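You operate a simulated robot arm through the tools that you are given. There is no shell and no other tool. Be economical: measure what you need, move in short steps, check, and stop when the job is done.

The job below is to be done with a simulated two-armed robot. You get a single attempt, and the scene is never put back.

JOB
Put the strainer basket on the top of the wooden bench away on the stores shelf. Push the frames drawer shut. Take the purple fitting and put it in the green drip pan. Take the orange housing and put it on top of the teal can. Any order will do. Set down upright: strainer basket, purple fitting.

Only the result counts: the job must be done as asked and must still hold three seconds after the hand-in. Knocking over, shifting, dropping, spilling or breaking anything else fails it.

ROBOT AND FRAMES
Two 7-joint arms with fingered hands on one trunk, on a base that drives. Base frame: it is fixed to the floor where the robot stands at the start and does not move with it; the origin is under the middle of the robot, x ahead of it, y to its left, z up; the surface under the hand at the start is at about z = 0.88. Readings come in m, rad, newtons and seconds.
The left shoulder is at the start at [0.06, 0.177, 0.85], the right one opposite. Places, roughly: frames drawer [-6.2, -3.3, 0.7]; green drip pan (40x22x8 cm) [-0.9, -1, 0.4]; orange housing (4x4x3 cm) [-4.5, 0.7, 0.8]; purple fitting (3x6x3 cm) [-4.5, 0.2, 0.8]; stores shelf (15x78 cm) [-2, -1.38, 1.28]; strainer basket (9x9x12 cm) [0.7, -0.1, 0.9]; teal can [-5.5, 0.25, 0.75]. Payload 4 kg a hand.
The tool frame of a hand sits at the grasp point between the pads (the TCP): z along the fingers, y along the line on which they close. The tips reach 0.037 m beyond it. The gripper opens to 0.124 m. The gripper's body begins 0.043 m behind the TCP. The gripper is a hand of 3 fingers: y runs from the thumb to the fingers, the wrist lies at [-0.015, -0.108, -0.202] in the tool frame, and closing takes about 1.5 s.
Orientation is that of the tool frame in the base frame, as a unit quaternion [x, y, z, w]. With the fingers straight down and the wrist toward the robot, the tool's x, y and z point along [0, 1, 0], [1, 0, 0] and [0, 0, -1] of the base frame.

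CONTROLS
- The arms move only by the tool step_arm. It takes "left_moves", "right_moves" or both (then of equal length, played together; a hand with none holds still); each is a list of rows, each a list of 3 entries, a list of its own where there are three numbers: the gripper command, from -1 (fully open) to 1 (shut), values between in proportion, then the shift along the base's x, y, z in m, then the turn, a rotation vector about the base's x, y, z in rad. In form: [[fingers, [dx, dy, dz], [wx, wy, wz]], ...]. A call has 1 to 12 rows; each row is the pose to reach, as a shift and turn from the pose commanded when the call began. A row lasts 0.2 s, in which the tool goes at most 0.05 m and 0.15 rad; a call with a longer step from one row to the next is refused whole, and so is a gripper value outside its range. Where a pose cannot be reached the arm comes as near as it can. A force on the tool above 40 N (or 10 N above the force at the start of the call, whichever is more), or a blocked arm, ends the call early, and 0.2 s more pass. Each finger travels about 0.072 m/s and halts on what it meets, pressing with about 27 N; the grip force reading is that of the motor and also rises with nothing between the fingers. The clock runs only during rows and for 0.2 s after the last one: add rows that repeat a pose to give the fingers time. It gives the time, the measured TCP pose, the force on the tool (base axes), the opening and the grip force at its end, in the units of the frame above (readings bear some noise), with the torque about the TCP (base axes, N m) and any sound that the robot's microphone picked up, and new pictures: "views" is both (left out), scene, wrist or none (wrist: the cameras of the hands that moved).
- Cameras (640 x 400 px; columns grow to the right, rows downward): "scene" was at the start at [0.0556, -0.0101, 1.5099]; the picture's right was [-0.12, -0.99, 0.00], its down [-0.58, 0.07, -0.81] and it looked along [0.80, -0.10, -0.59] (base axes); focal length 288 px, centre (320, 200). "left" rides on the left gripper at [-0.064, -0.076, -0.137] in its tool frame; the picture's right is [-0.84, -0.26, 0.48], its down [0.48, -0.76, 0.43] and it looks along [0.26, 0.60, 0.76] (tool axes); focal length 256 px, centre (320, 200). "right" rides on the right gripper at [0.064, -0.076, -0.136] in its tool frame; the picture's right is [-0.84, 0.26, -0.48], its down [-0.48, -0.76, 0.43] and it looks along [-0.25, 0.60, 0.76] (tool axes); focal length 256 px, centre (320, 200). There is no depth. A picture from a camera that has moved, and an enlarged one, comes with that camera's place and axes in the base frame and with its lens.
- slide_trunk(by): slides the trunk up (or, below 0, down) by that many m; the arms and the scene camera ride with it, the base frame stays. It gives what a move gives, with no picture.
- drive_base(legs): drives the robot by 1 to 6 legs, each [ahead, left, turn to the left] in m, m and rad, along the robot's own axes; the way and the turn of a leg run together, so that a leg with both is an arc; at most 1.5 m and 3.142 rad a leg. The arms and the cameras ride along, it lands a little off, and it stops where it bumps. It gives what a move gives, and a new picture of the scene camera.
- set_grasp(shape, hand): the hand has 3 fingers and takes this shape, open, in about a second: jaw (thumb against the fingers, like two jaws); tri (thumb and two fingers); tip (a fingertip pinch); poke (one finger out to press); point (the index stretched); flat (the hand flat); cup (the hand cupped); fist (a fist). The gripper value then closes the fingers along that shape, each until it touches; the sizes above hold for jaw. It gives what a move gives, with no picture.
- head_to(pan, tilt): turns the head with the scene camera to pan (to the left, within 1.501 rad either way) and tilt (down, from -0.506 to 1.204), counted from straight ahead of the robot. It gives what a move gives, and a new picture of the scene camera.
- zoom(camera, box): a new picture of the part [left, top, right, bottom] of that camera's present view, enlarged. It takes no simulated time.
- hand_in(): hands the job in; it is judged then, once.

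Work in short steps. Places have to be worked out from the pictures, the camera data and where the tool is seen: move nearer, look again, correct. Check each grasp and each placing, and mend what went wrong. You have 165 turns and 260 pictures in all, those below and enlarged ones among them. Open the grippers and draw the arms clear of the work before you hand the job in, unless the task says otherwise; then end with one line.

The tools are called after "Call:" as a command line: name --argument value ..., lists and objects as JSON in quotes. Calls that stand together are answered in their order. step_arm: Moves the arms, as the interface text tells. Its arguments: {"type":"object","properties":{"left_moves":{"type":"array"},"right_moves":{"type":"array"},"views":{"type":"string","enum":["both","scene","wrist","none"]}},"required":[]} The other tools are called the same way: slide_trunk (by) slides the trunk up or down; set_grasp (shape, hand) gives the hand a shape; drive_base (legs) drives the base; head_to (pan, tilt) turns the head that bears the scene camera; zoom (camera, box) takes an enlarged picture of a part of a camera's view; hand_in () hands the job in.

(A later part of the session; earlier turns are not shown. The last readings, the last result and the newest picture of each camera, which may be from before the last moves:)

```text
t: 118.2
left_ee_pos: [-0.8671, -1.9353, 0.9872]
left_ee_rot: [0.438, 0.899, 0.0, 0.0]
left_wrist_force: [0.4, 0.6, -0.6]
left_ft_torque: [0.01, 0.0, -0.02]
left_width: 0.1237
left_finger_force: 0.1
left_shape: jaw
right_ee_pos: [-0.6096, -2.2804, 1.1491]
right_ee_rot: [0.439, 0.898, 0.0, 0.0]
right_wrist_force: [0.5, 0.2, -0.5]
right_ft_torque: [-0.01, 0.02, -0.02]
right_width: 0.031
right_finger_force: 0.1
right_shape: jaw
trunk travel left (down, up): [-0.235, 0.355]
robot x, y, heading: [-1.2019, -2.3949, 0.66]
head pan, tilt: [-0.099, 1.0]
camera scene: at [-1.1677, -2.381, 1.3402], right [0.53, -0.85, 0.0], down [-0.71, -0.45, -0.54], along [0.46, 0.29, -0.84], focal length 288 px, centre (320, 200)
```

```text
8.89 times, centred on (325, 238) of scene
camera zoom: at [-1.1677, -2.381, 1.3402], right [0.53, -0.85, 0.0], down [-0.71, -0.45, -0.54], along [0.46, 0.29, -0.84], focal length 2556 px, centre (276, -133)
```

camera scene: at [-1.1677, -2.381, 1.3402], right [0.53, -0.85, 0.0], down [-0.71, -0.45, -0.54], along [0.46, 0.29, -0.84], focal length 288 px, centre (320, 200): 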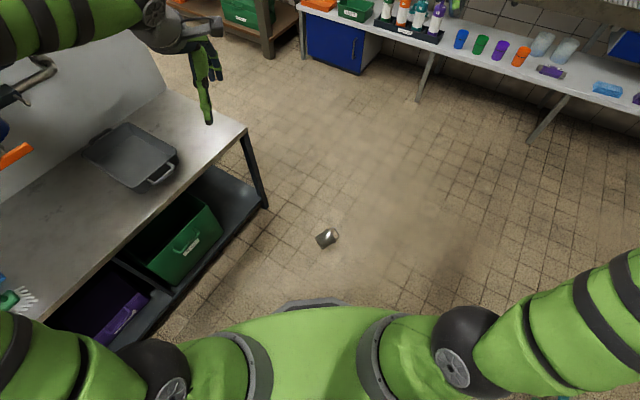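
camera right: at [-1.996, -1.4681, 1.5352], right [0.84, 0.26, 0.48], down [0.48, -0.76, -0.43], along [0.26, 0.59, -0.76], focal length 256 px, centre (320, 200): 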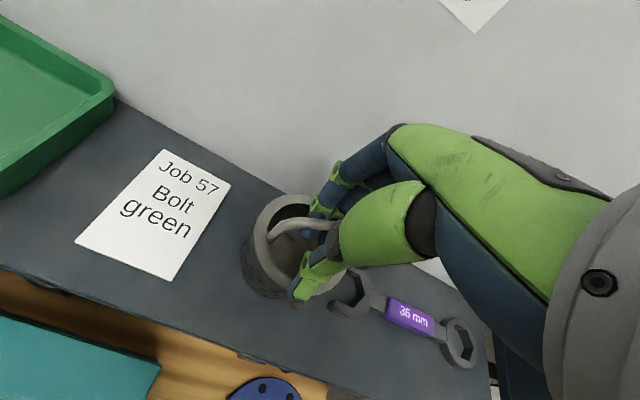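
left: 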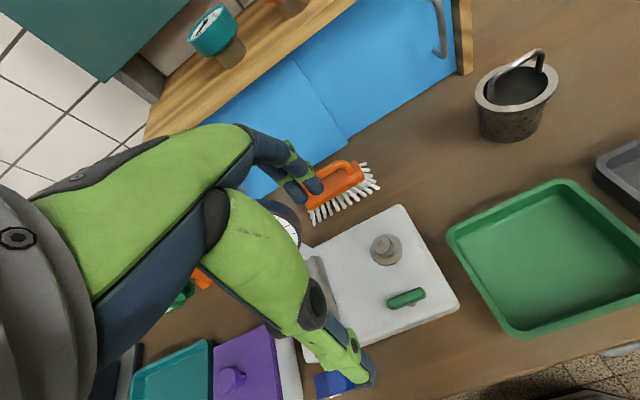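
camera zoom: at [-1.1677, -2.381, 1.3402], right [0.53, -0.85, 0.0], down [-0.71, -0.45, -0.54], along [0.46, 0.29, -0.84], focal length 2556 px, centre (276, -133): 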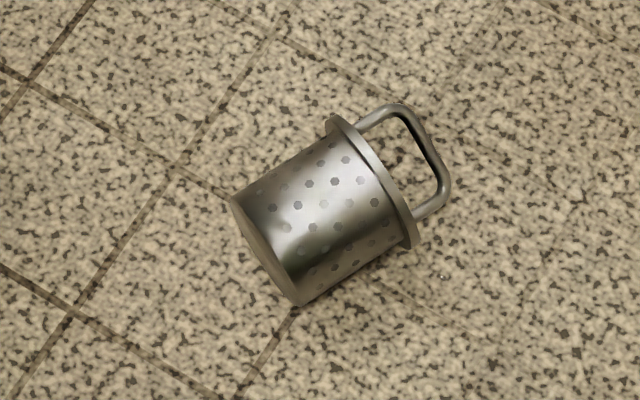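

The basket's axis is at about -0.42 rad, body centre ≈(-0.643,-2.073). I open the right hand fully, yaw it +0.49 and descend over it in two calls.

Call:
step_arm --right_moves '[[-1, [-0.003, 0.017, -0.045], [0, 0, 0.041]], [-1, [-0.006, 0.034, -0.09], [0, 0, 0.082]], [-1, [-0.008, 0.052, -0.135], [0, 0, 0.123]], [-1, [-0.011, 0.069, -0.18], [0, 0, 0.163]], [-1, [-0.014, 0.086, -0.225], [0, 0, 0.204]], [-1, [-0.017, 0.104, -0.27], [0, 0, 0.245]], [-1, [-0.019, 0.121, -0.315], [0, 0, 0.286]], [-1, [-0.022, 0.138, -0.36], [0, 0, 0.327]], [-1, [-0.025, 0.155, -0.405], [0, 0, 0.368]], [-1, [-0.028, 0.173, -0.45], [0, 0, 0.408]], [-1, [-0.03, 0.19, -0.495], [0, 0, 0.449]], [-1, [-0.033, 0.207, -0.54], [0, 0, 0.49]]]' --views "none"

Call:
step_arm --right_moves '[[-1, [0, 0, -0.05], [0, 0, 0]], [-1, [0, 0, -0.1], [0, 0, 0]], [-1, [0, 0, -0.15], [0, 0, 0]], [-1, [0, 0, -0.2], [0, 0, 0]], [-1, [0, 0, -0.25], [0, 0, 0]], [-1, [0, 0, -0.3], [0, 0, 0]], [-1, [0, 0, -0.35], [0, 0, 0]], [-1, [0, 0, -0.38], [0, 0, 0]], [-1, [0, 0, -0.38], [0, 0, 0]]]'

```text
t: 120.8
left_ee_pos: [-0.867, -1.9358, 0.9868]
left_ee_rot: [0.44, 0.898, 0.0, 0.0]
left_wrist_force: [-0.2, 0.1, -0.1]
left_ft_torque: [-0.01, -0.01, 0.02]
left_width: 0.1235
left_finger_force: 0.0
left_shape: jaw
right_ee_pos: [-0.6445, -2.071, 0.6104]
right_ee_rot: [0.209, 0.978, -0.001, -0.001]
right_wrist_force: [0.3, 0.3, 0.3]
right_ft_torque: [-0.03, 0.01, 0.0]
right_width: 0.1237
right_finger_force: 0.0
right_shape: jaw
trunk travel left (down, up): [-0.235, 0.355]
robot x, y, heading: [-1.2062, -2.3999, 0.661]
head pan, tilt: [-0.099, 1.0]
```

```text
t: 122.8
left_ee_pos: [-0.8673, -1.9359, 0.9868]
left_ee_rot: [0.439, 0.898, 0.0, 0.0]
left_wrist_force: [0.0, 0.8, -0.4]
left_ft_torque: [0.02, -0.03, -0.01]
left_width: 0.1239
left_finger_force: 0.0
left_shape: jaw
right_ee_pos: [-0.6459, -2.0751, 0.2284]
right_ee_rot: [0.208, 0.978, -0.001, 0.0]
right_wrist_force: [0.8, 0.2, 0.6]
right_ft_torque: [-0.03, 0.02, 0.0]
right_width: 0.1236
right_finger_force: 0.1
right_shape: jaw
trunk travel left (down, up): [-0.235, 0.355]
robot x, y, heading: [-1.2033, -2.4015, 0.662]
head pan, tilt: [-0.099, 1.0]
camera scene: at [-1.1675, -2.381, 1.3402], right [0.53, -0.85, 0.0], down [-0.71, -0.45, -0.54], along [0.46, 0.29, -0.84], focal length 288 px, centre (320, 200)
camera right: at [-0.735, -2.1179, 0.365], right [0.87, -0.11, 0.48], down [0.13, -0.89, -0.43], along [0.48, 0.44, -0.76], focal length 256 px, centre (320, 200)
```

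scene: 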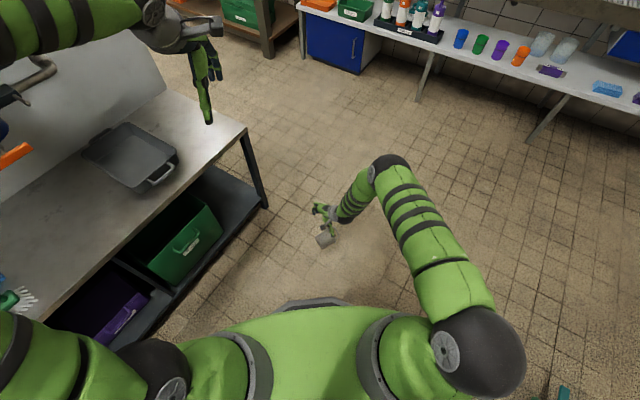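
right: 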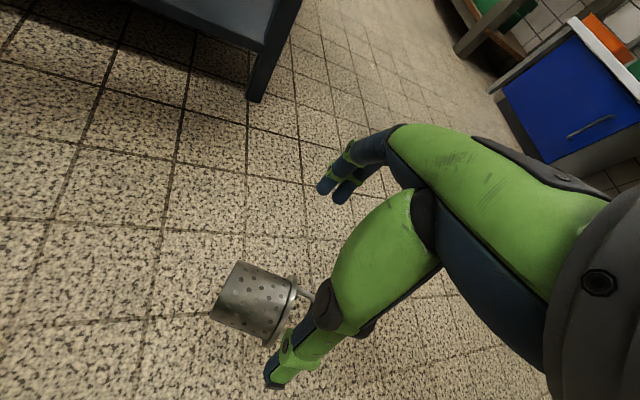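

The wrist view puts the basket centre at about (-0.64,-2.084); I shift slightly and descend to z≈0.052.

Call:
step_arm --right_moves '[[-1, [0.002, -0.01, -0.04], [0, 0, 0.03]], [-1, [0.002, -0.01, -0.08], [0, 0, 0.03]], [-1, [0.002, -0.01, -0.12], [0, 0, 0.03]], [-1, [0.002, -0.01, -0.15], [0, 0, 0.03]], [-1, [0.002, -0.01, -0.175], [0, 0, 0.03]], [-1, [0.002, -0.01, -0.175], [0, 0, 0.03]]]' --views "wrist"

Call:
zoom --camera "scene" --box '[280, 170, 400, 270]'

```text
t: 124.2
left_ee_pos: [-0.8672, -1.9359, 0.9873]
left_ee_rot: [0.44, 0.898, 0.0, -0.001]
left_wrist_force: [0.6, -0.2, -1.0]
left_ft_torque: [0.02, 0.0, -0.01]
left_width: 0.1237
left_finger_force: 0.1
left_shape: jaw
right_ee_pos: [-0.6429, -2.0842, 0.1114]
right_ee_rot: [0.193, 0.981, -0.001, 0.0]
right_wrist_force: [0.2, -1.5, -0.1]
right_ft_torque: [-0.02, -0.01, -0.01]
right_width: 0.1239
right_finger_force: 0.1
right_shape: jaw
right hand out of reach, approached as far as the arm can: row 4, 5, 6
trunk travel left (down, up): [-0.235, 0.355]
robot x, y, heading: [-1.2042, -2.4031, 0.665]
head pan, tilt: [-0.099, 1.0]
camera right: at [-0.7311, -2.1296, 0.2474], right [0.87, -0.08, 0.48], down [0.16, -0.89, -0.43], along [0.46, 0.45, -0.76], focal length 256 px, centre (320, 200)
```

right: 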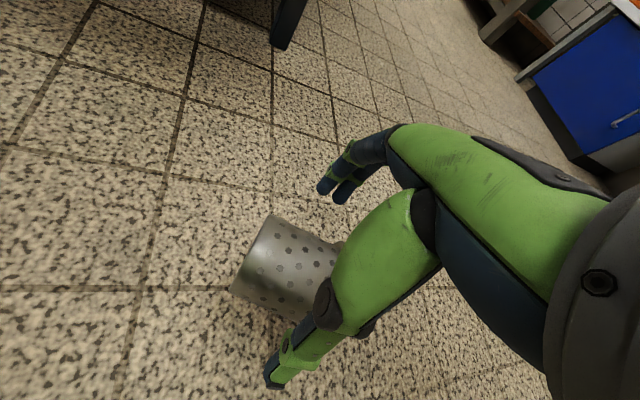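

```text
4.00 times, centred on (340, 220) of scene
camera zoom: at [-1.1677, -2.381, 1.3402], right [0.53, -0.85, 0.0], down [-0.71, -0.45, -0.54], along [0.46, 0.29, -0.84], focal length 1150 px, centre (240, 120)
```

zoom: 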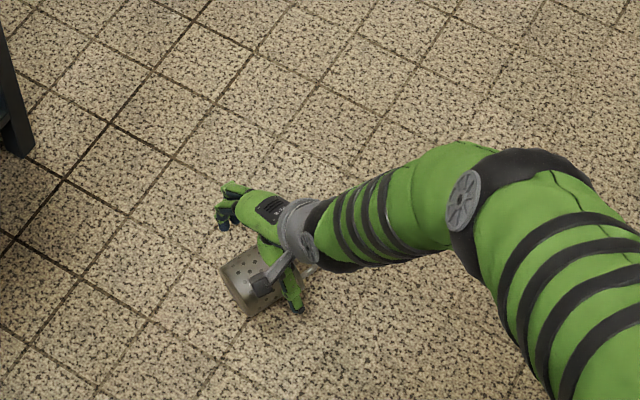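

The arm stops at z=0.111 (reach). I lower the trunk 0.06 to bring the hand around the basket.

Call:
slide_trunk --by -0.06

Call:
zoom --camera "right" --box '[0, 0, 640, 400]'

Call:
zoom --camera "scene" --box '[0, 0, 640, 400]'

```text
t: 125.2
left_ee_pos: [-0.8674, -1.9362, 0.9283]
left_ee_rot: [0.439, 0.898, 0.001, 0.001]
left_wrist_force: [-0.6, 0.5, -0.3]
left_ft_torque: [-0.04, -0.01, 0.02]
left_width: 0.1235
left_finger_force: 0.1
left_shape: jaw
right_ee_pos: [-0.6421, -2.0846, 0.0515]
right_ee_rot: [0.194, 0.981, -0.001, -0.001]
right_wrist_force: [0.4, 0.1, -0.1]
right_ft_torque: [0.0, -0.04, 0.03]
right_width: 0.1238
right_finger_force: 0.0
right_shape: jaw
trunk travel left (down, up): [-0.175, 0.415]
robot x, y, heading: [-1.2037, -2.3969, 0.664]
head pan, tilt: [-0.099, 1.0]
```

```text
1.00 times, centred on (320, 200) of right (not enlarged: the box is as wide or as high as the picture)
camera zoom: at [-0.7311, -2.1295, 0.1876], right [0.87, -0.08, 0.48], down [0.16, -0.89, -0.43], along [0.46, 0.45, -0.76], focal length 256 px, centre (320, 200)
```

zoom: 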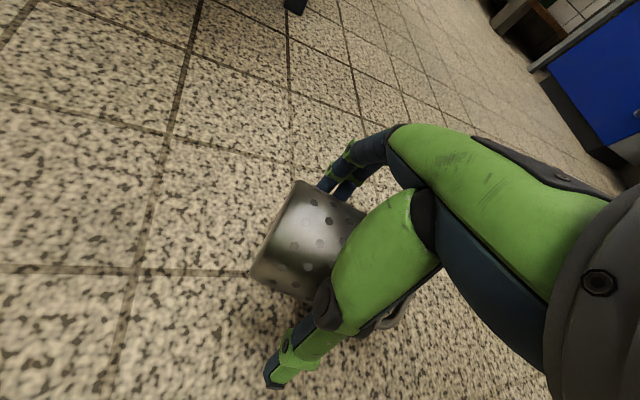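

```text
1.00 times, centred on (320, 200) of scene (not enlarged: the box is as wide or as high as the picture)
camera zoom: at [-1.1677, -2.3811, 1.2802], right [0.53, -0.85, 0.0], down [-0.71, -0.45, -0.54], along [0.46, 0.29, -0.84], focal length 288 px, centre (320, 200)
```

zoom: 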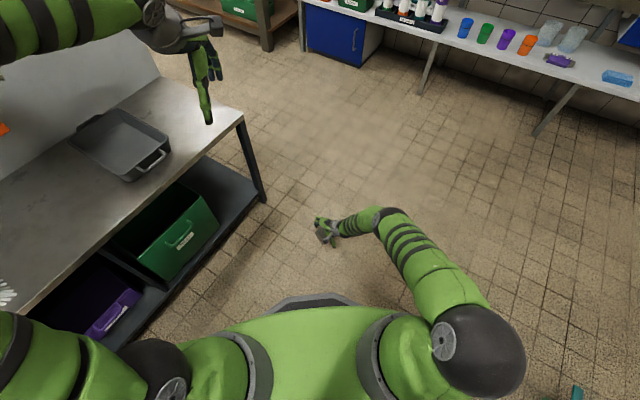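

The basket body is between thumb and fingers at TCP z=0.05. I close.

Call:
step_arm --right_moves '[[-0.5, [0, 0, 0], [0, 0, 0]], [0, [0, 0, 0], [0, 0, 0]], [0.5, [0, 0, 0], [0, 0, 0]], [1, [0, 0, 0], [0, 0, 0]], [1, [0, 0, 0], [0, 0, 0]], [1, [0, 0, 0], [0, 0, 0]], [1, [0, 0, 0], [0, 0, 0]]]' --views "wrist"

```text
t: 126.8
left_ee_pos: [-0.8661, -1.9353, 0.928]
left_ee_rot: [0.439, 0.898, 0.0, 0.001]
left_wrist_force: [-0.3, -0.6, -0.8]
left_ft_torque: [0.01, 0.0, -0.01]
left_width: 0.1239
left_finger_force: 0.0
left_shape: jaw
right_ee_pos: [-0.6422, -2.0838, 0.0515]
right_ee_rot: [0.193, 0.981, 0.0, 0.001]
right_wrist_force: [1.0, -2.2, 2.0]
right_ft_torque: [-0.01, 0.02, 0.04]
right_width: 0.0859
right_finger_force: 26.7
right_shape: jaw
trunk travel left (down, up): [-0.175, 0.415]
robot x, y, heading: [-1.2005, -2.401, 0.665]
head pan, tilt: [-0.099, 1.0]
camera right: at [-0.7311, -2.1295, 0.1875], right [0.87, -0.08, 0.48], down [0.16, -0.89, -0.43], along [0.46, 0.45, -0.76], focal length 256 px, centre (320, 200)
```

right: 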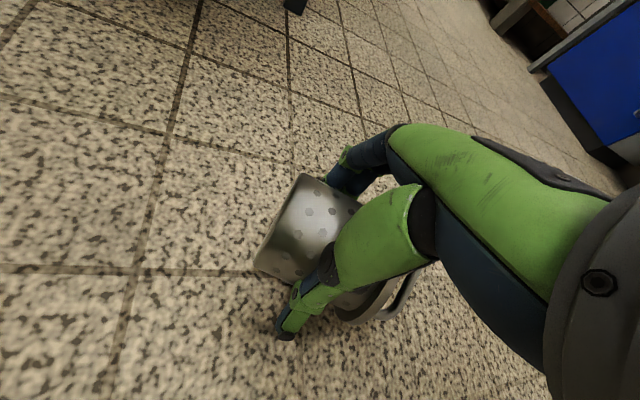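

Held at width 0.086. I lift with the trunk by 0.2 and check.

Call:
slide_trunk --by 0.2

Call:
zoom --camera "right" --box '[0, 0, 640, 400]'

Call:
zoom --camera "scene" --box '[260, 160, 420, 280]'

```text
t: 129.0
left_ee_pos: [-0.8675, -1.9349, 1.1278]
left_ee_rot: [0.439, 0.898, -0.001, 0.0]
left_wrist_force: [-0.4, 0.0, 0.9]
left_ft_torque: [0.0, -0.01, 0.03]
left_width: 0.1238
left_finger_force: 0.0
left_shape: jaw
right_ee_pos: [-0.643, -2.0854, 0.2513]
right_ee_rot: [0.194, 0.981, 0.0, 0.0]
right_wrist_force: [0.1, -0.2, -1.3]
right_ft_torque: [-0.04, -0.01, -0.02]
right_width: 0.0858
right_finger_force: 27.0
right_shape: jaw
trunk travel left (down, up): [-0.375, 0.215]
robot x, y, heading: [-1.2011, -2.3966, 0.661]
head pan, tilt: [-0.099, 1.0]
```

```text
1.00 times, centred on (320, 200) of right (not enlarged: the box is as wide or as high as the picture)
camera zoom: at [-0.7311, -2.1295, 0.3873], right [0.87, -0.08, 0.48], down [0.16, -0.89, -0.43], along [0.46, 0.45, -0.76], focal length 256 px, centre (320, 200)
```

zoom: 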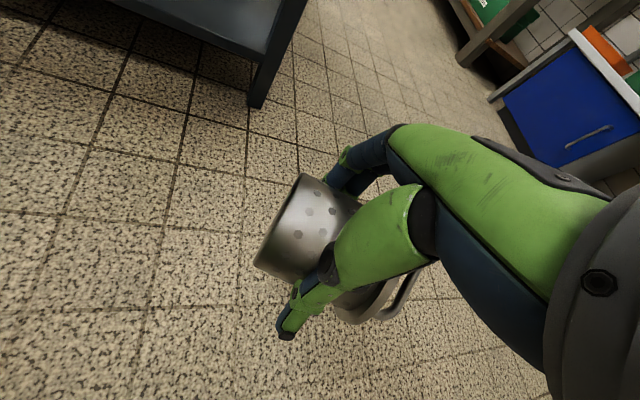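

```text
3.33 times, centred on (340, 220) of scene
camera zoom: at [-1.1675, -2.3809, 1.4801], right [0.53, -0.85, 0.0], down [-0.71, -0.45, -0.54], along [0.46, 0.29, -0.84], focal length 959 px, centre (253, 133)
```

zoom: 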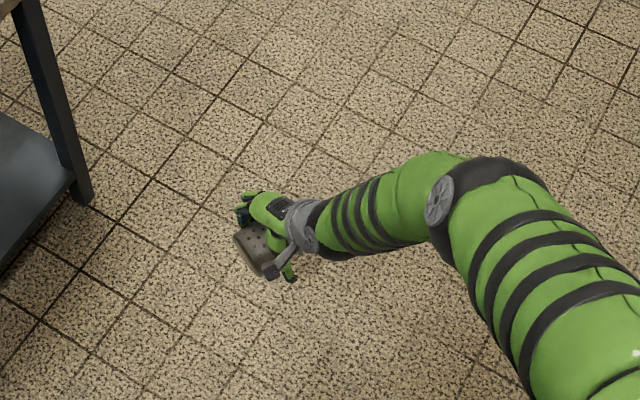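

Firmly held. I raise the trunk fully and then raise the arm, yawing the hand back by +0.5 so the fingers' forward direction is closer to the robot's heading.

Call:
slide_trunk --by 0.21

Call:
step_arm --right_moves '[[1, [0.005, -0.007, 0.045], [0, 0, 0.04]], [1, [0.01, -0.013, 0.09], [0, 0, 0.08]], [1, [0.015, -0.02, 0.135], [0, 0, 0.12]], [1, [0.02, -0.027, 0.18], [0, 0, 0.16]], [1, [0.025, -0.033, 0.225], [0, 0, 0.2]], [1, [0.03, -0.04, 0.27], [0, 0, 0.24]], [1, [0.036, -0.047, 0.315], [0, 0, 0.28]], [1, [0.041, -0.053, 0.36], [0, 0, 0.32]], [1, [0.046, -0.06, 0.405], [0, 0, 0.36]], [1, [0.05, -0.067, 0.45], [0, 0, 0.4]], [1, [0.055, -0.073, 0.495], [0, 0, 0.45]], [1, [0.061, -0.079, 0.54], [0, 0, 0.5]]]' --views "none"

Call:
head_to --pan -0.2 --tilt 0.7

```text
t: 131.2
left_ee_pos: [-0.8668, -1.9335, 1.3376]
left_ee_rot: [0.44, 0.898, 0.0, 0.0]
left_wrist_force: [-0.2, 1.0, -0.6]
left_ft_torque: [0.01, 0.03, -0.02]
left_width: 0.1232
left_finger_force: 0.1
left_shape: jaw
right_ee_pos: [-0.6421, -2.0846, 0.4616]
right_ee_rot: [0.194, 0.981, -0.001, 0.0]
right_wrist_force: [0.1, -0.5, -1.8]
right_ft_torque: [-0.03, 0.01, 0.0]
right_width: 0.0861
right_finger_force: 27.2
right_shape: jaw
trunk travel left (down, up): [-0.585, 0.005]
robot x, y, heading: [-1.1984, -2.3976, 0.664]
head pan, tilt: [-0.099, 1.0]
```

```text
t: 133.8
left_ee_pos: [-0.8673, -1.9347, 1.3379]
left_ee_rot: [0.439, 0.898, 0.0, -0.001]
left_wrist_force: [-0.8, 0.2, -0.5]
left_ft_torque: [-0.05, 0.0, 0.02]
left_width: 0.1236
left_finger_force: 0.2
left_shape: jaw
right_ee_pos: [-0.5835, -2.1631, 1.0016]
right_ee_rot: [-0.056, 0.998, -0.001, 0.0]
right_wrist_force: [-0.5, -1.4, -1.4]
right_ft_torque: [-0.04, -0.03, -0.03]
right_width: 0.0861
right_finger_force: 26.6
right_shape: jaw
trunk travel left (down, up): [-0.585, 0.005]
robot x, y, heading: [-1.1995, -2.4018, 0.662]
head pan, tilt: [-0.099, 1.0]
```

```text
t: 134.6
left_ee_pos: [-0.8674, -1.935, 1.3379]
left_ee_rot: [0.439, 0.898, 0.0, 0.001]
left_wrist_force: [0.7, -0.5, 0.4]
left_ft_torque: [0.01, 0.05, 0.0]
left_width: 0.1239
left_finger_force: 0.0
left_shape: jaw
right_ee_pos: [-0.5827, -2.1642, 1.0002]
right_ee_rot: [-0.056, 0.998, -0.001, 0.001]
right_wrist_force: [-0.4, -0.2, -1.1]
right_ft_torque: [-0.02, 0.02, 0.01]
right_width: 0.0858
right_finger_force: 26.9
right_shape: jaw
trunk travel left (down, up): [-0.585, 0.005]
robot x, y, heading: [-1.1993, -2.4022, 0.663]
head pan, tilt: [-0.201, 0.7]
camera scene: at [-1.1505, -2.3804, 1.7135], right [0.45, -0.9, 0.0], down [-0.58, -0.29, -0.76], along [0.68, 0.34, -0.64], focal length 288 px, centre (320, 200)
```

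scene: 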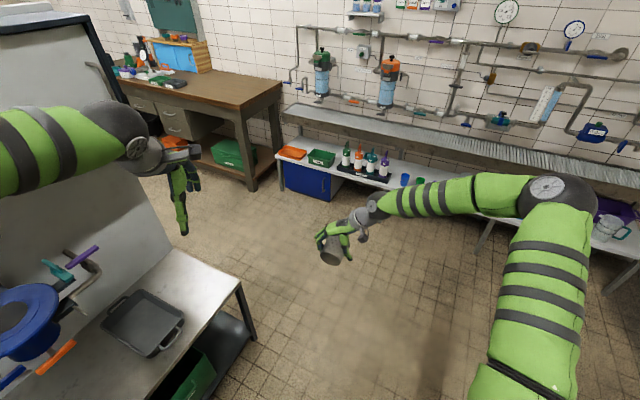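

Now I pitch the hand forward by 90° while moving up 0.2 and slightly forward, to bring the basket upright.

Call:
step_arm --right_moves '[[1, [0.007, 0.005, 0.018], [0.016, -0.1417, 0]], [1, [0.014, 0.01, 0.036], [0.032, -0.2834, 0]], [1, [0.021, 0.015, 0.054], [0.048, -0.4251, 0]], [1, [0.028, 0.02, 0.072], [0.064, -0.5668, 0]], [1, [0.035, 0.025, 0.09], [0.08, -0.7085, 0]], [1, [0.042, 0.03, 0.108], [0.096, -0.8502, 0]], [1, [0.049, 0.036, 0.126], [0.112, -0.9919, 0]], [1, [0.056, 0.042, 0.144], [0.128, -1.1336, 0]], [1, [0.063, 0.048, 0.162], [0.144, -1.2753, 0]], [1, [0.07, 0.054, 0.18], [0.16, -1.417, 0]], [1, [0.077, 0.06, 0.198], [0.176, -1.559, 0]], [1, [0.077, 0.06, 0.198], [0.176, -1.559, 0]]]'

```text
t: 137.2
left_ee_pos: [-0.8667, -1.935, 1.3387]
left_ee_rot: [0.439, 0.899, 0.0, 0.001]
left_wrist_force: [0.3, -0.1, 0.6]
left_ft_torque: [0.04, -0.01, 0.03]
left_width: 0.1235
left_finger_force: 0.0
left_shape: jaw
right_ee_pos: [-0.5048, -2.1007, 1.1987]
right_ee_rot: [-0.038, 0.706, 0.039, 0.706]
right_wrist_force: [0.3, -0.7, -1.2]
right_ft_torque: [0.02, -0.01, -0.01]
right_width: 0.0858
right_finger_force: 27.3
right_shape: jaw
trunk travel left (down, up): [-0.585, 0.005]
robot x, y, heading: [-1.2033, -2.3992, 0.66]
head pan, tilt: [-0.201, 0.7]
camera scene: at [-1.1505, -2.3805, 1.7135], right [0.44, -0.9, 0.0], down [-0.58, -0.29, -0.76], along [0.69, 0.34, -0.64], focal length 288 px, centre (320, 200)
camera right: at [-0.6322, -2.1926, 1.1344], right [-0.51, 0.2, 0.84], down [0.52, -0.71, 0.48], along [0.69, 0.68, 0.26], focal length 256 px, centre (320, 200)
```

scene: 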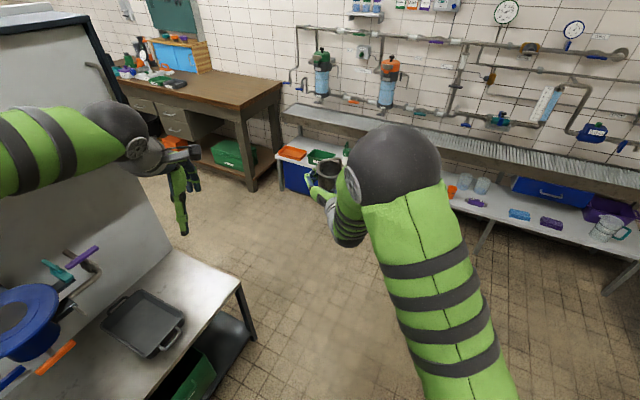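
right: 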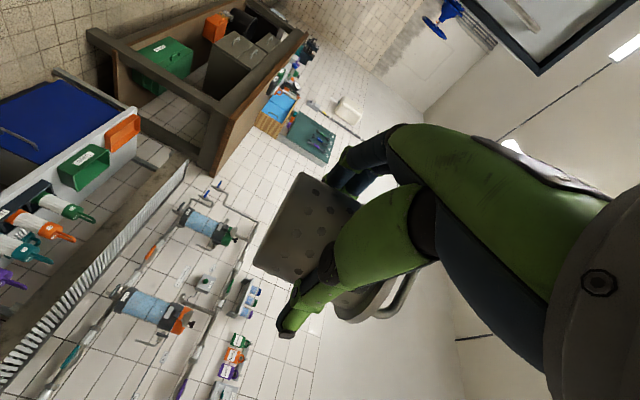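

The hand is now horizontal. I zoom to check the basket's uprightness.

Call:
zoom --camera "scene" --box '[290, 130, 390, 220]'

```text
4.44 times, centred on (340, 175) of scene
camera zoom: at [-1.1505, -2.3805, 1.7135], right [0.44, -0.9, 0.0], down [-0.58, -0.29, -0.76], along [0.69, 0.34, -0.64], focal length 1278 px, centre (231, 311)
```

zoom: 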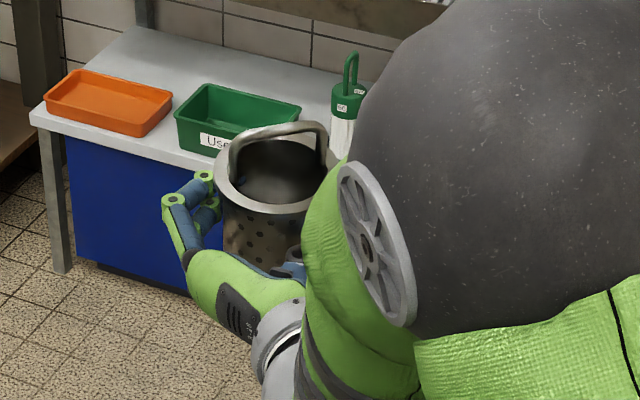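

Upright and firmly held. I raise the hand 0.15 and yaw it +0.5 so the fingers point nearly along the robot's heading, then drive back toward the shelf.

Call:
step_arm --right_moves '[[1, [-0.005, -0.005, 0.03], [0, 0, 0.09]], [1, [-0.01, -0.01, 0.06], [0, 0, 0.18]], [1, [-0.015, -0.015, 0.09], [0, 0, 0.27]], [1, [-0.02, -0.02, 0.12], [0, 0, 0.36]], [1, [-0.025, -0.025, 0.15], [0, 0, 0.45]], [1, [-0.03, -0.03, 0.15], [0, 0, 0.5]], [1, [-0.03, -0.03, 0.15], [0, 0, 0.5]]]' --views "none"

Call:
drive_base --legs '[[-0.79, 0.6, 0]]'

```text
t: 138.8
left_ee_pos: [-0.8673, -1.9351, 1.3371]
left_ee_rot: [0.439, 0.898, 0.001, 0.0]
left_wrist_force: [-0.8, -0.7, 0.8]
left_ft_torque: [0.03, 0.02, -0.02]
left_width: 0.1234
left_finger_force: 0.0
left_shape: jaw
right_ee_pos: [-0.5368, -2.1322, 1.3486]
right_ee_rot: [-0.212, 0.675, 0.213, 0.674]
right_wrist_force: [0.2, -0.1, -1.8]
right_ft_torque: [-0.06, 0.03, -0.01]
right_width: 0.0859
right_finger_force: 27.0
right_shape: jaw
trunk travel left (down, up): [-0.585, 0.005]
robot x, y, heading: [-1.2029, -2.4019, 0.661]
head pan, tilt: [-0.201, 0.7]
```

```text
t: 144.0
left_ee_pos: [-1.8552, -1.9474, 1.3379]
left_ee_rot: [0.44, 0.898, 0.0, 0.001]
left_wrist_force: [-0.4, 0.2, -0.3]
left_ft_torque: [-0.02, -0.01, 0.0]
left_width: 0.1237
left_finger_force: 0.1
left_shape: jaw
right_ee_pos: [-1.523, -2.146, 1.3495]
right_ee_rot: [-0.211, 0.676, 0.212, 0.674]
right_wrist_force: [-0.5, -0.9, -1.2]
right_ft_torque: [-0.03, 0.03, 0.0]
right_width: 0.0858
right_finger_force: 27.3
right_shape: jaw
trunk travel left (down, up): [-0.585, 0.005]
robot x, y, heading: [-2.188, -2.4112, 0.659]
head pan, tilt: [-0.201, 0.7]
camera scene: at [-2.1399, -2.3915, 1.7136], right [0.44, -0.9, 0.0], down [-0.58, -0.28, -0.77], along [0.69, 0.34, -0.64], focal length 288 px, centre (320, 200)
```

scene: 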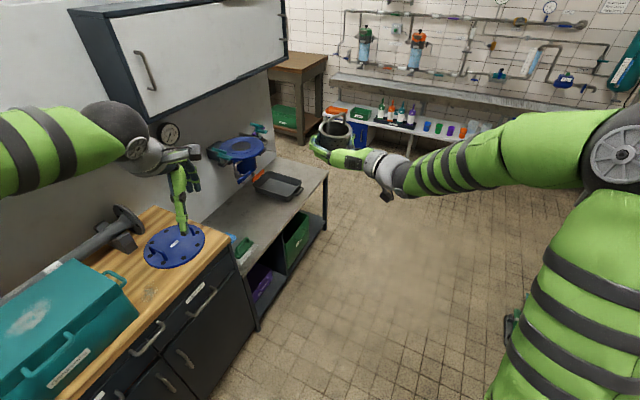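

Now turn left to face the shelf.

Call:
drive_base --legs '[[0, 0, 0.912]]'

Call:
head_to --pan -0.2 --tilt 0.5

```text
t: 146.7
left_ee_pos: [-2.3519, -1.861, 1.3377]
left_ee_rot: [0.001, 1.0, 0.0, 0.0]
left_wrist_force: [1.0, -0.1, -0.4]
left_ft_torque: [0.01, 0.02, 0.0]
left_width: 0.1236
left_finger_force: 0.1
left_shape: jaw
right_ee_pos: [-1.9918, -1.7219, 1.3484]
right_ee_rot: [-0.487, 0.513, 0.487, 0.512]
right_wrist_force: [-0.4, -0.4, -1.0]
right_ft_torque: [-0.02, 0.0, 0.0]
right_width: 0.0858
right_finger_force: 27.3
right_shape: jaw
trunk travel left (down, up): [-0.585, 0.005]
robot x, y, heading: [-2.1916, -2.4084, 1.569]
head pan, tilt: [-0.201, 0.7]
camera scene: at [-2.1753, -2.3573, 1.7135], right [0.98, -0.2, 0.0], down [-0.13, -0.63, -0.76], along [0.15, 0.75, -0.64], focal length 288 px, centre (320, 200)
```

scene: 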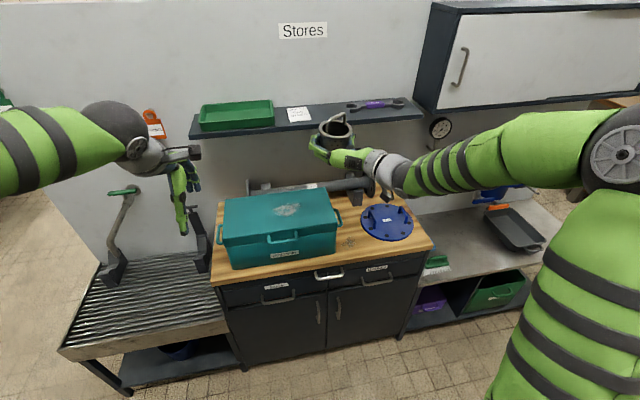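

```text
t: 147.4
left_ee_pos: [-2.3504, -1.8605, 1.3373]
left_ee_rot: [0.001, 1.0, 0.0, -0.001]
left_wrist_force: [0.3, 0.4, -0.3]
left_ft_torque: [0.01, 0.04, 0.0]
left_width: 0.1236
left_finger_force: 0.1
left_shape: jaw
right_ee_pos: [-1.991, -1.7221, 1.3492]
right_ee_rot: [-0.487, 0.514, 0.486, 0.511]
right_wrist_force: [1.0, 0.9, -0.6]
right_ft_torque: [-0.03, -0.01, 0.03]
right_width: 0.0857
right_finger_force: 26.7
right_shape: jaw
trunk travel left (down, up): [-0.585, 0.005]
robot x, y, heading: [-2.1906, -2.4123, 1.576]
head pan, tilt: [-0.201, 0.499]
camera scene: at [-2.1738, -2.3514, 1.7312], right [0.98, -0.2, 0.0], down [-0.1, -0.47, -0.88], along [0.18, 0.86, -0.48], focal length 288 px, centre (320, 200)
```

scene: 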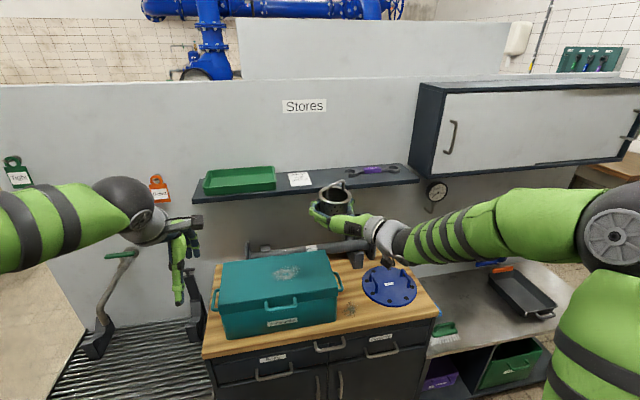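

Good orientation. I drive 0.15 m forward, then check position relative to the gap.

Call:
drive_base --legs '[[0.15, 0, 0]]'

Call:
zoom --camera "scene" --box '[270, 150, 430, 250]'

Call:
zoom --camera "right" --box '[0, 0, 640, 400]'

```text
t: 148.8
left_ee_pos: [-2.3502, -1.7082, 1.3373]
left_ee_rot: [0.002, 1.0, -0.001, 0.0]
left_wrist_force: [-0.1, 0.3, -0.9]
left_ft_torque: [-0.01, -0.01, -0.01]
left_width: 0.1233
left_finger_force: 0.0
left_shape: jaw
right_ee_pos: [-1.9897, -1.5687, 1.3486]
right_ee_rot: [-0.487, 0.514, 0.486, 0.512]
right_wrist_force: [0.8, 1.3, -2.6]
right_ft_torque: [0.0, 0.02, 0.03]
right_width: 0.086
right_finger_force: 26.8
right_shape: jaw
trunk travel left (down, up): [-0.585, 0.005]
robot x, y, heading: [-2.1925, -2.2575, 1.564]
head pan, tilt: [-0.201, 0.499]
camera scene: at [-2.1733, -2.1983, 1.7312], right [0.98, -0.2, 0.0], down [-0.1, -0.47, -0.88], along [0.18, 0.86, -0.48], focal length 288 px, centre (320, 200)
```

scene: 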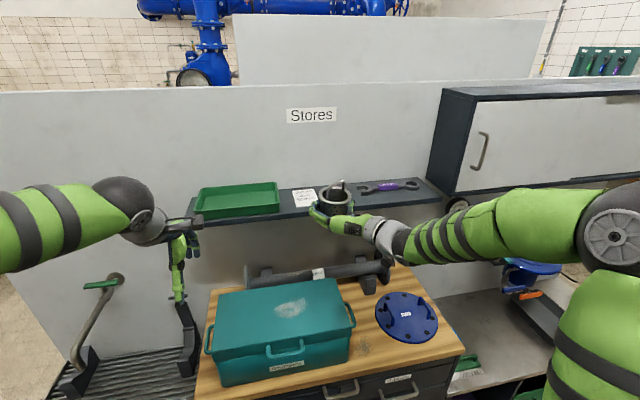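

```text
4.00 times, centred on (350, 200) of scene
camera zoom: at [-2.1733, -2.1983, 1.7312], right [0.98, -0.2, 0.0], down [-0.1, -0.47, -0.88], along [0.18, 0.86, -0.48], focal length 1150 px, centre (200, 200)
```

zoom: 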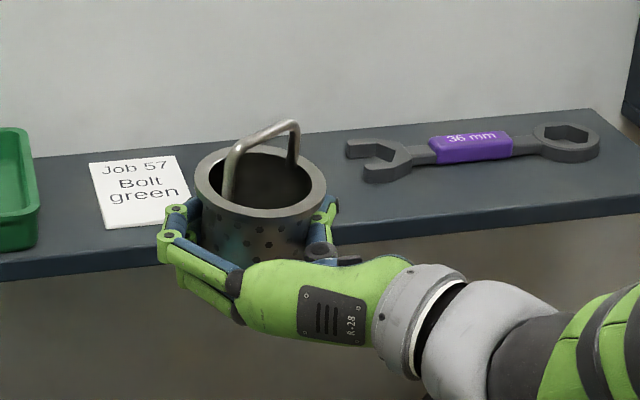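

```text
1.00 times, centred on (320, 200) of right (not enlarged: the box is as wide or as high as the picture)
camera zoom: at [-1.9228, -1.7098, 1.2841], right [-0.28, -0.47, 0.84], down [0.78, 0.39, 0.48], along [-0.55, 0.79, 0.25], focal length 256 px, centre (320, 200)
```

zoom: 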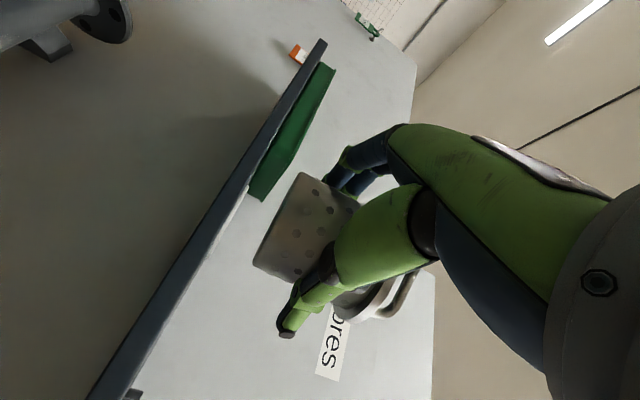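

Aligned. I move the basket over the gap: shift x +0.05, y +0.168, holding height.

Call:
step_arm --right_moves '[[1, [0.015, 0.03, 0.005], [0, 0, 0]], [1, [0.03, 0.065, 0.005], [0, 0, 0]], [1, [0.045, 0.1, 0.005], [0, 0, 0]], [1, [0.05, 0.14, 0.005], [0, 0, 0]], [1, [0.05, 0.168, 0.005], [0, 0, 0]], [1, [0.05, 0.168, 0.005], [0, 0, 0]]]' --views "wrist"

Call:
zoom --camera "scene" --box '[270, 140, 430, 240]'

```text
t: 150.2
left_ee_pos: [-2.3499, -1.7101, 1.3382]
left_ee_rot: [0.001, 1.0, -0.001, 0.0]
left_wrist_force: [0.6, -1.1, 0.5]
left_ft_torque: [0.02, 0.02, -0.01]
left_width: 0.1239
left_finger_force: 0.0
left_shape: jaw
right_ee_pos: [-1.9393, -1.4046, 1.3544]
right_ee_rot: [-0.487, 0.514, 0.486, 0.513]
right_wrist_force: [0.2, 0.3, -1.5]
right_ft_torque: [-0.04, -0.02, 0.03]
right_width: 0.0854
right_finger_force: 27.0
right_shape: jaw
trunk travel left (down, up): [-0.585, 0.005]
robot x, y, heading: [-2.1899, -2.2606, 1.57]
head pan, tilt: [-0.201, 0.499]
camera right: at [-1.8723, -1.5444, 1.2905], right [-0.28, -0.47, 0.84], down [0.78, 0.39, 0.48], along [-0.55, 0.79, 0.26], focal length 256 px, centre (320, 200)
```

right: 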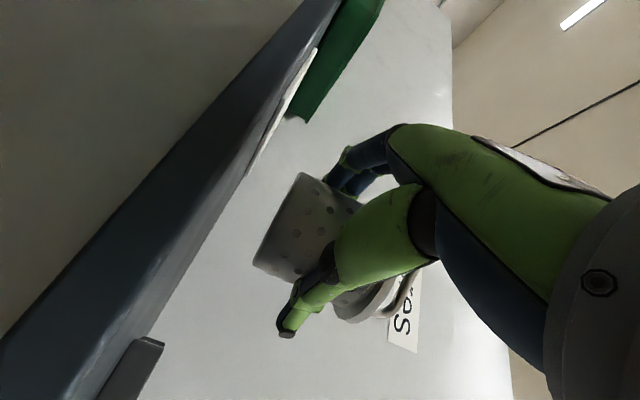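

```text
4.00 times, centred on (350, 190) of scene
camera zoom: at [-2.1734, -2.2007, 1.7313], right [0.98, -0.2, 0.0], down [-0.1, -0.47, -0.88], along [0.18, 0.86, -0.48], focal length 1150 px, centre (200, 240)
```

zoom: 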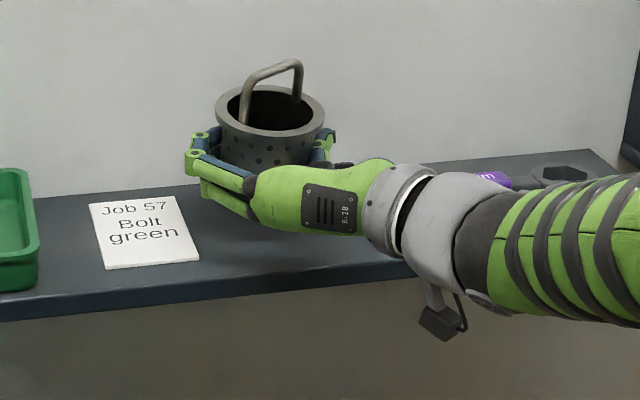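

In position over the gap. I lower in small steps and watch for contact.

Call:
step_arm --right_moves '[[1, [0, 0, -0.008], [0, 0, 0]], [1, [0, 0, -0.016], [0, 0, 0]], [1, [0, 0, -0.022], [0, 0, 0]], [1, [0, 0, -0.026], [0, 0, 0]], [1, [0, 0, -0.03], [0, 0, 0]], [1, [0, 0, -0.03], [0, 0, 0]]]' --views "wrist"

Call:
zoom --camera "scene" --box '[270, 140, 430, 240]'

```text
t: 151.6
left_ee_pos: [-2.3511, -1.7098, 1.3374]
left_ee_rot: [0.001, 1.0, 0.0, 0.0]
left_wrist_force: [0.4, -0.3, -0.2]
left_ft_torque: [0.03, 0.02, 0.02]
left_width: 0.1238
left_finger_force: 0.0
left_shape: jaw
right_ee_pos: [-1.9397, -1.4035, 1.3225]
right_ee_rot: [-0.486, 0.514, 0.487, 0.513]
right_wrist_force: [0.7, 0.3, -1.1]
right_ft_torque: [-0.06, -0.02, 0.0]
right_width: 0.0858
right_finger_force: 27.3
right_shape: jaw
trunk travel left (down, up): [-0.585, 0.005]
robot x, y, heading: [-2.1894, -2.2604, 1.568]
head pan, tilt: [-0.201, 0.499]
camera right: at [-1.8719, -1.5431, 1.2594], right [-0.28, -0.47, 0.84], down [0.78, 0.39, 0.48], along [-0.55, 0.79, 0.25], focal length 256 px, centre (320, 200)
```

right: 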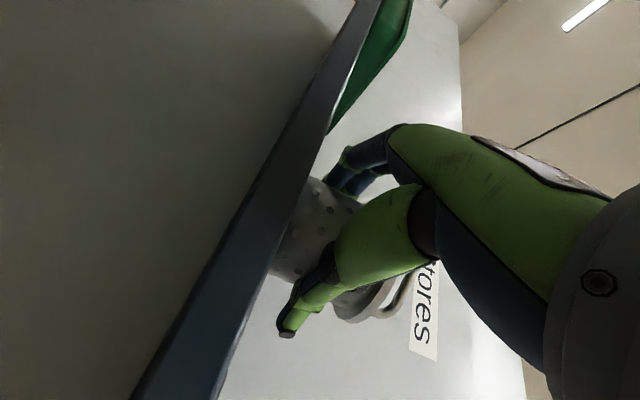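

```text
4.00 times, centred on (350, 190) of scene
camera zoom: at [-2.1734, -2.2003, 1.7313], right [0.98, -0.2, 0.0], down [-0.1, -0.47, -0.88], along [0.18, 0.86, -0.48], focal length 1150 px, centre (200, 240)
```

zoom: 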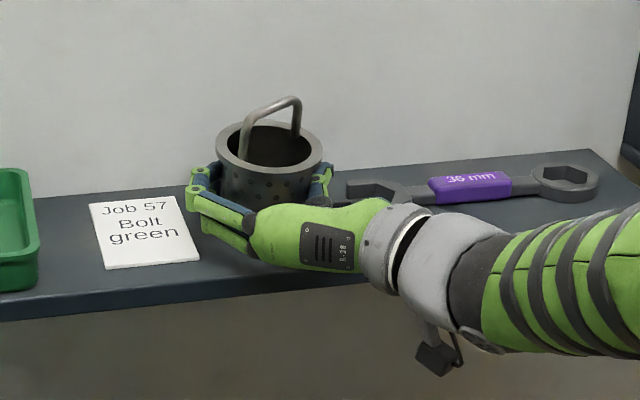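

Still hanging (no upward force). I lower another 1.5 cm in small steps.

Call:
step_arm --right_moves '[[1, [0, 0, -0.003], [0, 0, 0]], [1, [0, 0, -0.006], [0, 0, 0]], [1, [0, 0, -0.009], [0, 0, 0]], [1, [0, 0, -0.009], [0, 0, 0]]]' --views "none"

Call:
zoom --camera "scene" --box '[270, 140, 430, 240]'

```text
t: 152.6
left_ee_pos: [-2.3498, -1.7105, 1.339]
left_ee_rot: [0.001, 1.0, 0.0, 0.001]
left_wrist_force: [-0.4, -0.8, -0.2]
left_ft_torque: [0.0, -0.05, -0.01]
left_width: 0.1237
left_finger_force: 0.1
left_shape: jaw
right_ee_pos: [-1.9392, -1.4032, 1.3163]
right_ee_rot: [-0.486, 0.514, 0.488, 0.512]
right_wrist_force: [-0.3, 4.7, 9.4]
right_ft_torque: [0.01, -0.18, 0.03]
right_width: 0.0861
right_finger_force: 26.4
right_shape: jaw
trunk travel left (down, up): [-0.585, 0.005]
robot x, y, heading: [-2.1925, -2.257, 1.565]
head pan, tilt: [-0.201, 0.499]
```

```text
4.00 times, centred on (350, 190) of scene
camera zoom: at [-2.1738, -2.2008, 1.7314], right [0.98, -0.2, 0.0], down [-0.1, -0.47, -0.88], along [0.18, 0.86, -0.48], focal length 1150 px, centre (200, 240)
```

zoom: 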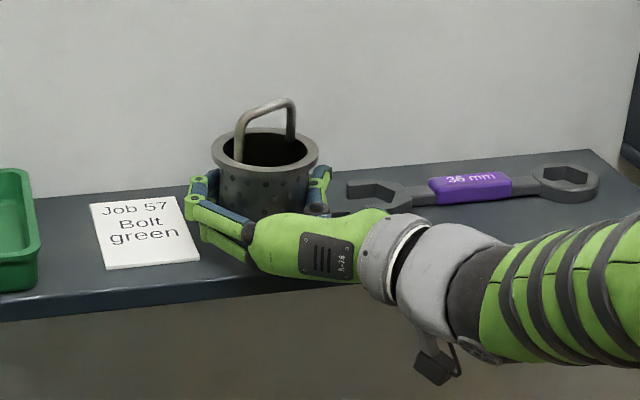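

The basket has touched down (9 N) and is upright. I open the fingers gradually and look before withdrawing.

Call:
step_arm --right_moves '[[-0.4, [0, 0, 0.001], [0, 0, 0]], [-0.5, [0, 0, 0.001], [0, 0, 0]], [-0.65, [0, 0, 0.001], [0, 0, 0]], [-0.8, [0, 0, 0.001], [0, 0, 0]], [-1, [0, 0, 0.001], [0, 0, 0]], [-1, [0, 0, 0.001], [0, 0, 0]]]' --views "wrist"

Call:
zoom --camera "scene" --box '[270, 140, 430, 240]'

```text
t: 154.0
left_ee_pos: [-2.3494, -1.7112, 1.3383]
left_ee_rot: [0.002, 1.0, 0.0, 0.0]
left_wrist_force: [0.1, 0.0, 0.8]
left_ft_torque: [-0.01, -0.02, 0.02]
left_width: 0.1238
left_finger_force: 0.0
left_shape: jaw
right_ee_pos: [-1.9403, -1.4033, 1.3162]
right_ee_rot: [-0.486, 0.514, 0.486, 0.513]
right_wrist_force: [0.3, -0.7, 0.0]
right_ft_torque: [0.02, 0.0, 0.05]
right_width: 0.1237
right_finger_force: 0.0
right_shape: jaw
trunk travel left (down, up): [-0.585, 0.005]
robot x, y, heading: [-2.1939, -2.2586, 1.567]
head pan, tilt: [-0.201, 0.499]
camera right: at [-1.8722, -1.5436, 1.2517], right [-0.28, -0.47, 0.84], down [0.78, 0.39, 0.48], along [-0.55, 0.79, 0.26], focal length 256 px, centre (320, 200)
```

right: 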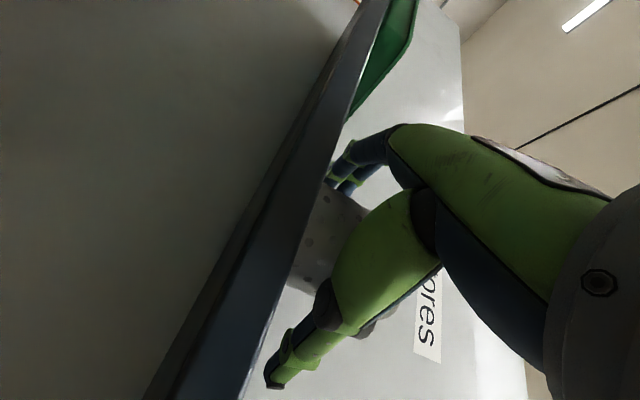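

```text
4.00 times, centred on (350, 190) of scene
camera zoom: at [-2.1734, -2.2004, 1.7313], right [0.98, -0.2, 0.0], down [-0.1, -0.47, -0.88], along [0.18, 0.86, -0.48], focal length 1150 px, centre (200, 240)
```

zoom: 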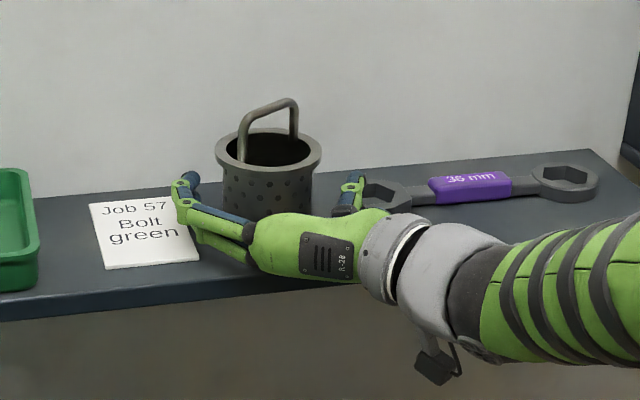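

The basket stands free and nothing touches. I withdraw straight back.

Call:
step_arm --right_moves '[[-1, [-0.001, -0.015, 0.002], [0, 0, 0]], [-1, [-0.002, -0.035, 0.003], [0, 0, 0]], [-1, [-0.003, -0.06, 0.004], [0, 0, 0]], [-1, [-0.005, -0.1, 0.006], [0, 0, 0]], [-1, [-0.007, -0.14, 0.01], [0, 0, 0]], [-1, [-0.009, -0.18, 0.01], [0, 0, 0]], [-1, [-0.011, -0.22, 0.01], [0, 0, 0]], [-1, [-0.013, -0.26, 0.01], [0, 0, 0]]]' --views "none"

Call:
zoom --camera "scene" --box '[270, 140, 430, 240]'

```text
t: 155.8
left_ee_pos: [-2.35, -1.7111, 1.3383]
left_ee_rot: [0.002, 1.0, 0.0, 0.0]
left_wrist_force: [0.0, -1.0, 0.6]
left_ft_torque: [-0.01, -0.02, 0.01]
left_width: 0.1238
left_finger_force: 0.0
left_shape: jaw
right_ee_pos: [-1.9509, -1.6624, 1.3265]
right_ee_rot: [-0.485, 0.514, 0.487, 0.513]
right_wrist_force: [-0.3, -1.1, 0.7]
right_ft_torque: [-0.01, 0.02, 0.0]
right_width: 0.1239
right_finger_force: 0.1
right_shape: jaw
trunk travel left (down, up): [-0.585, 0.005]
robot x, y, heading: [-2.1917, -2.2597, 1.569]
head pan, tilt: [-0.201, 0.499]
```

```text
4.00 times, centred on (350, 190) of scene
camera zoom: at [-2.1734, -2.2018, 1.7313], right [0.98, -0.2, 0.0], down [-0.1, -0.47, -0.88], along [0.18, 0.86, -0.48], focal length 1150 px, centre (200, 240)
```

zoom: 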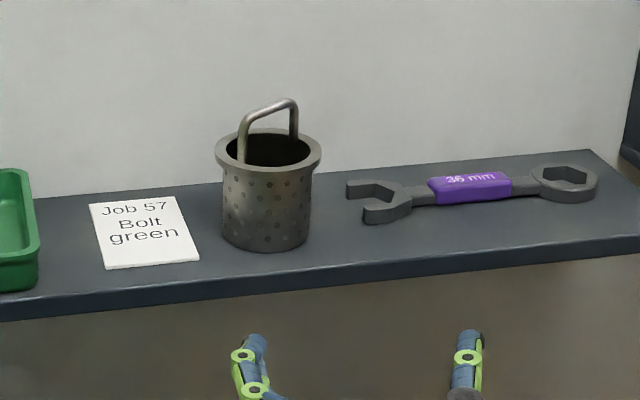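

The basket stands upright on the stores shelf with its neighbours untouched. Next is the frames drawer near (-6.2,-3.3): I back off, turn left to face -x and drive along the aisle, fingers of the right hand closed for pushing.

Call:
drive_base --legs '[[-0.17, 0, 0], [0, 0, 1.571], [1.4, 0, 0]]'

Call:
head_to --pan 0.3 --tilt 0.35

```text
t: 167.8
left_ee_pos: [-4.1596, -2.601, 1.3377]
left_ee_rot: [0.708, -0.706, 0.001, -0.001]
left_wrist_force: [1.3, -0.1, 0.9]
left_ft_torque: [-0.01, -0.01, 0.0]
left_width: 0.1237
left_finger_force: 0.0
left_shape: jaw
right_ee_pos: [-4.2118, -2.202, 1.324]
right_ee_rot: [0.707, -0.018, -0.706, -0.016]
right_wrist_force: [-0.3, -0.1, 0.1]
right_ft_torque: [0.02, 0.04, -0.02]
right_width: 0.1235
right_finger_force: 0.1
right_shape: jaw
trunk travel left (down, up): [-0.585, 0.005]
robot x, y, heading: [-3.6124, -2.4366, -3.141]
head pan, tilt: [-0.201, 0.499]
camera scene: at [-3.6723, -2.4176, 1.7312], right [0.2, 0.98, 0.0], down [0.47, -0.09, -0.88], along [-0.86, 0.17, -0.48], focal length 288 px, centre (320, 200)
```

scene: 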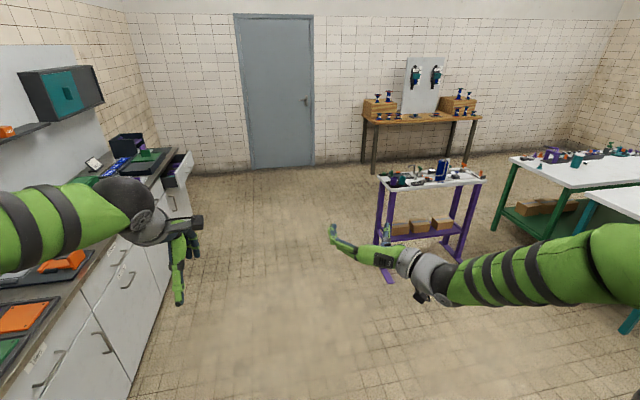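

```text
t: 168.7
left_ee_pos: [-4.1599, -2.5993, 1.3386]
left_ee_rot: [0.708, -0.706, 0.0, 0.0]
left_wrist_force: [0.1, 0.6, 0.5]
left_ft_torque: [-0.01, 0.04, 0.0]
left_width: 0.1239
left_finger_force: 0.0
left_shape: jaw
right_ee_pos: [-4.2112, -2.2016, 1.3256]
right_ee_rot: [0.708, -0.018, -0.706, -0.016]
right_wrist_force: [-0.7, -0.6, -0.4]
right_ft_torque: [-0.01, 0.0, 0.01]
right_width: 0.1236
right_finger_force: 0.1
right_shape: jaw
trunk travel left (down, up): [-0.585, 0.005]
robot x, y, heading: [-3.6071, -2.4387, -3.135]
head pan, tilt: [0.3, 0.351]
camera scene: at [-3.6715, -2.4632, 1.7449], right [-0.3, 0.95, 0.0], down [0.33, 0.1, -0.94], along [-0.9, -0.28, -0.34], focal length 288 px, centre (320, 200)
```

scene: 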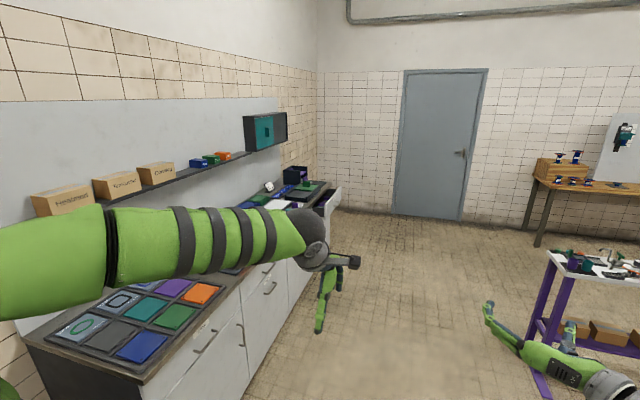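

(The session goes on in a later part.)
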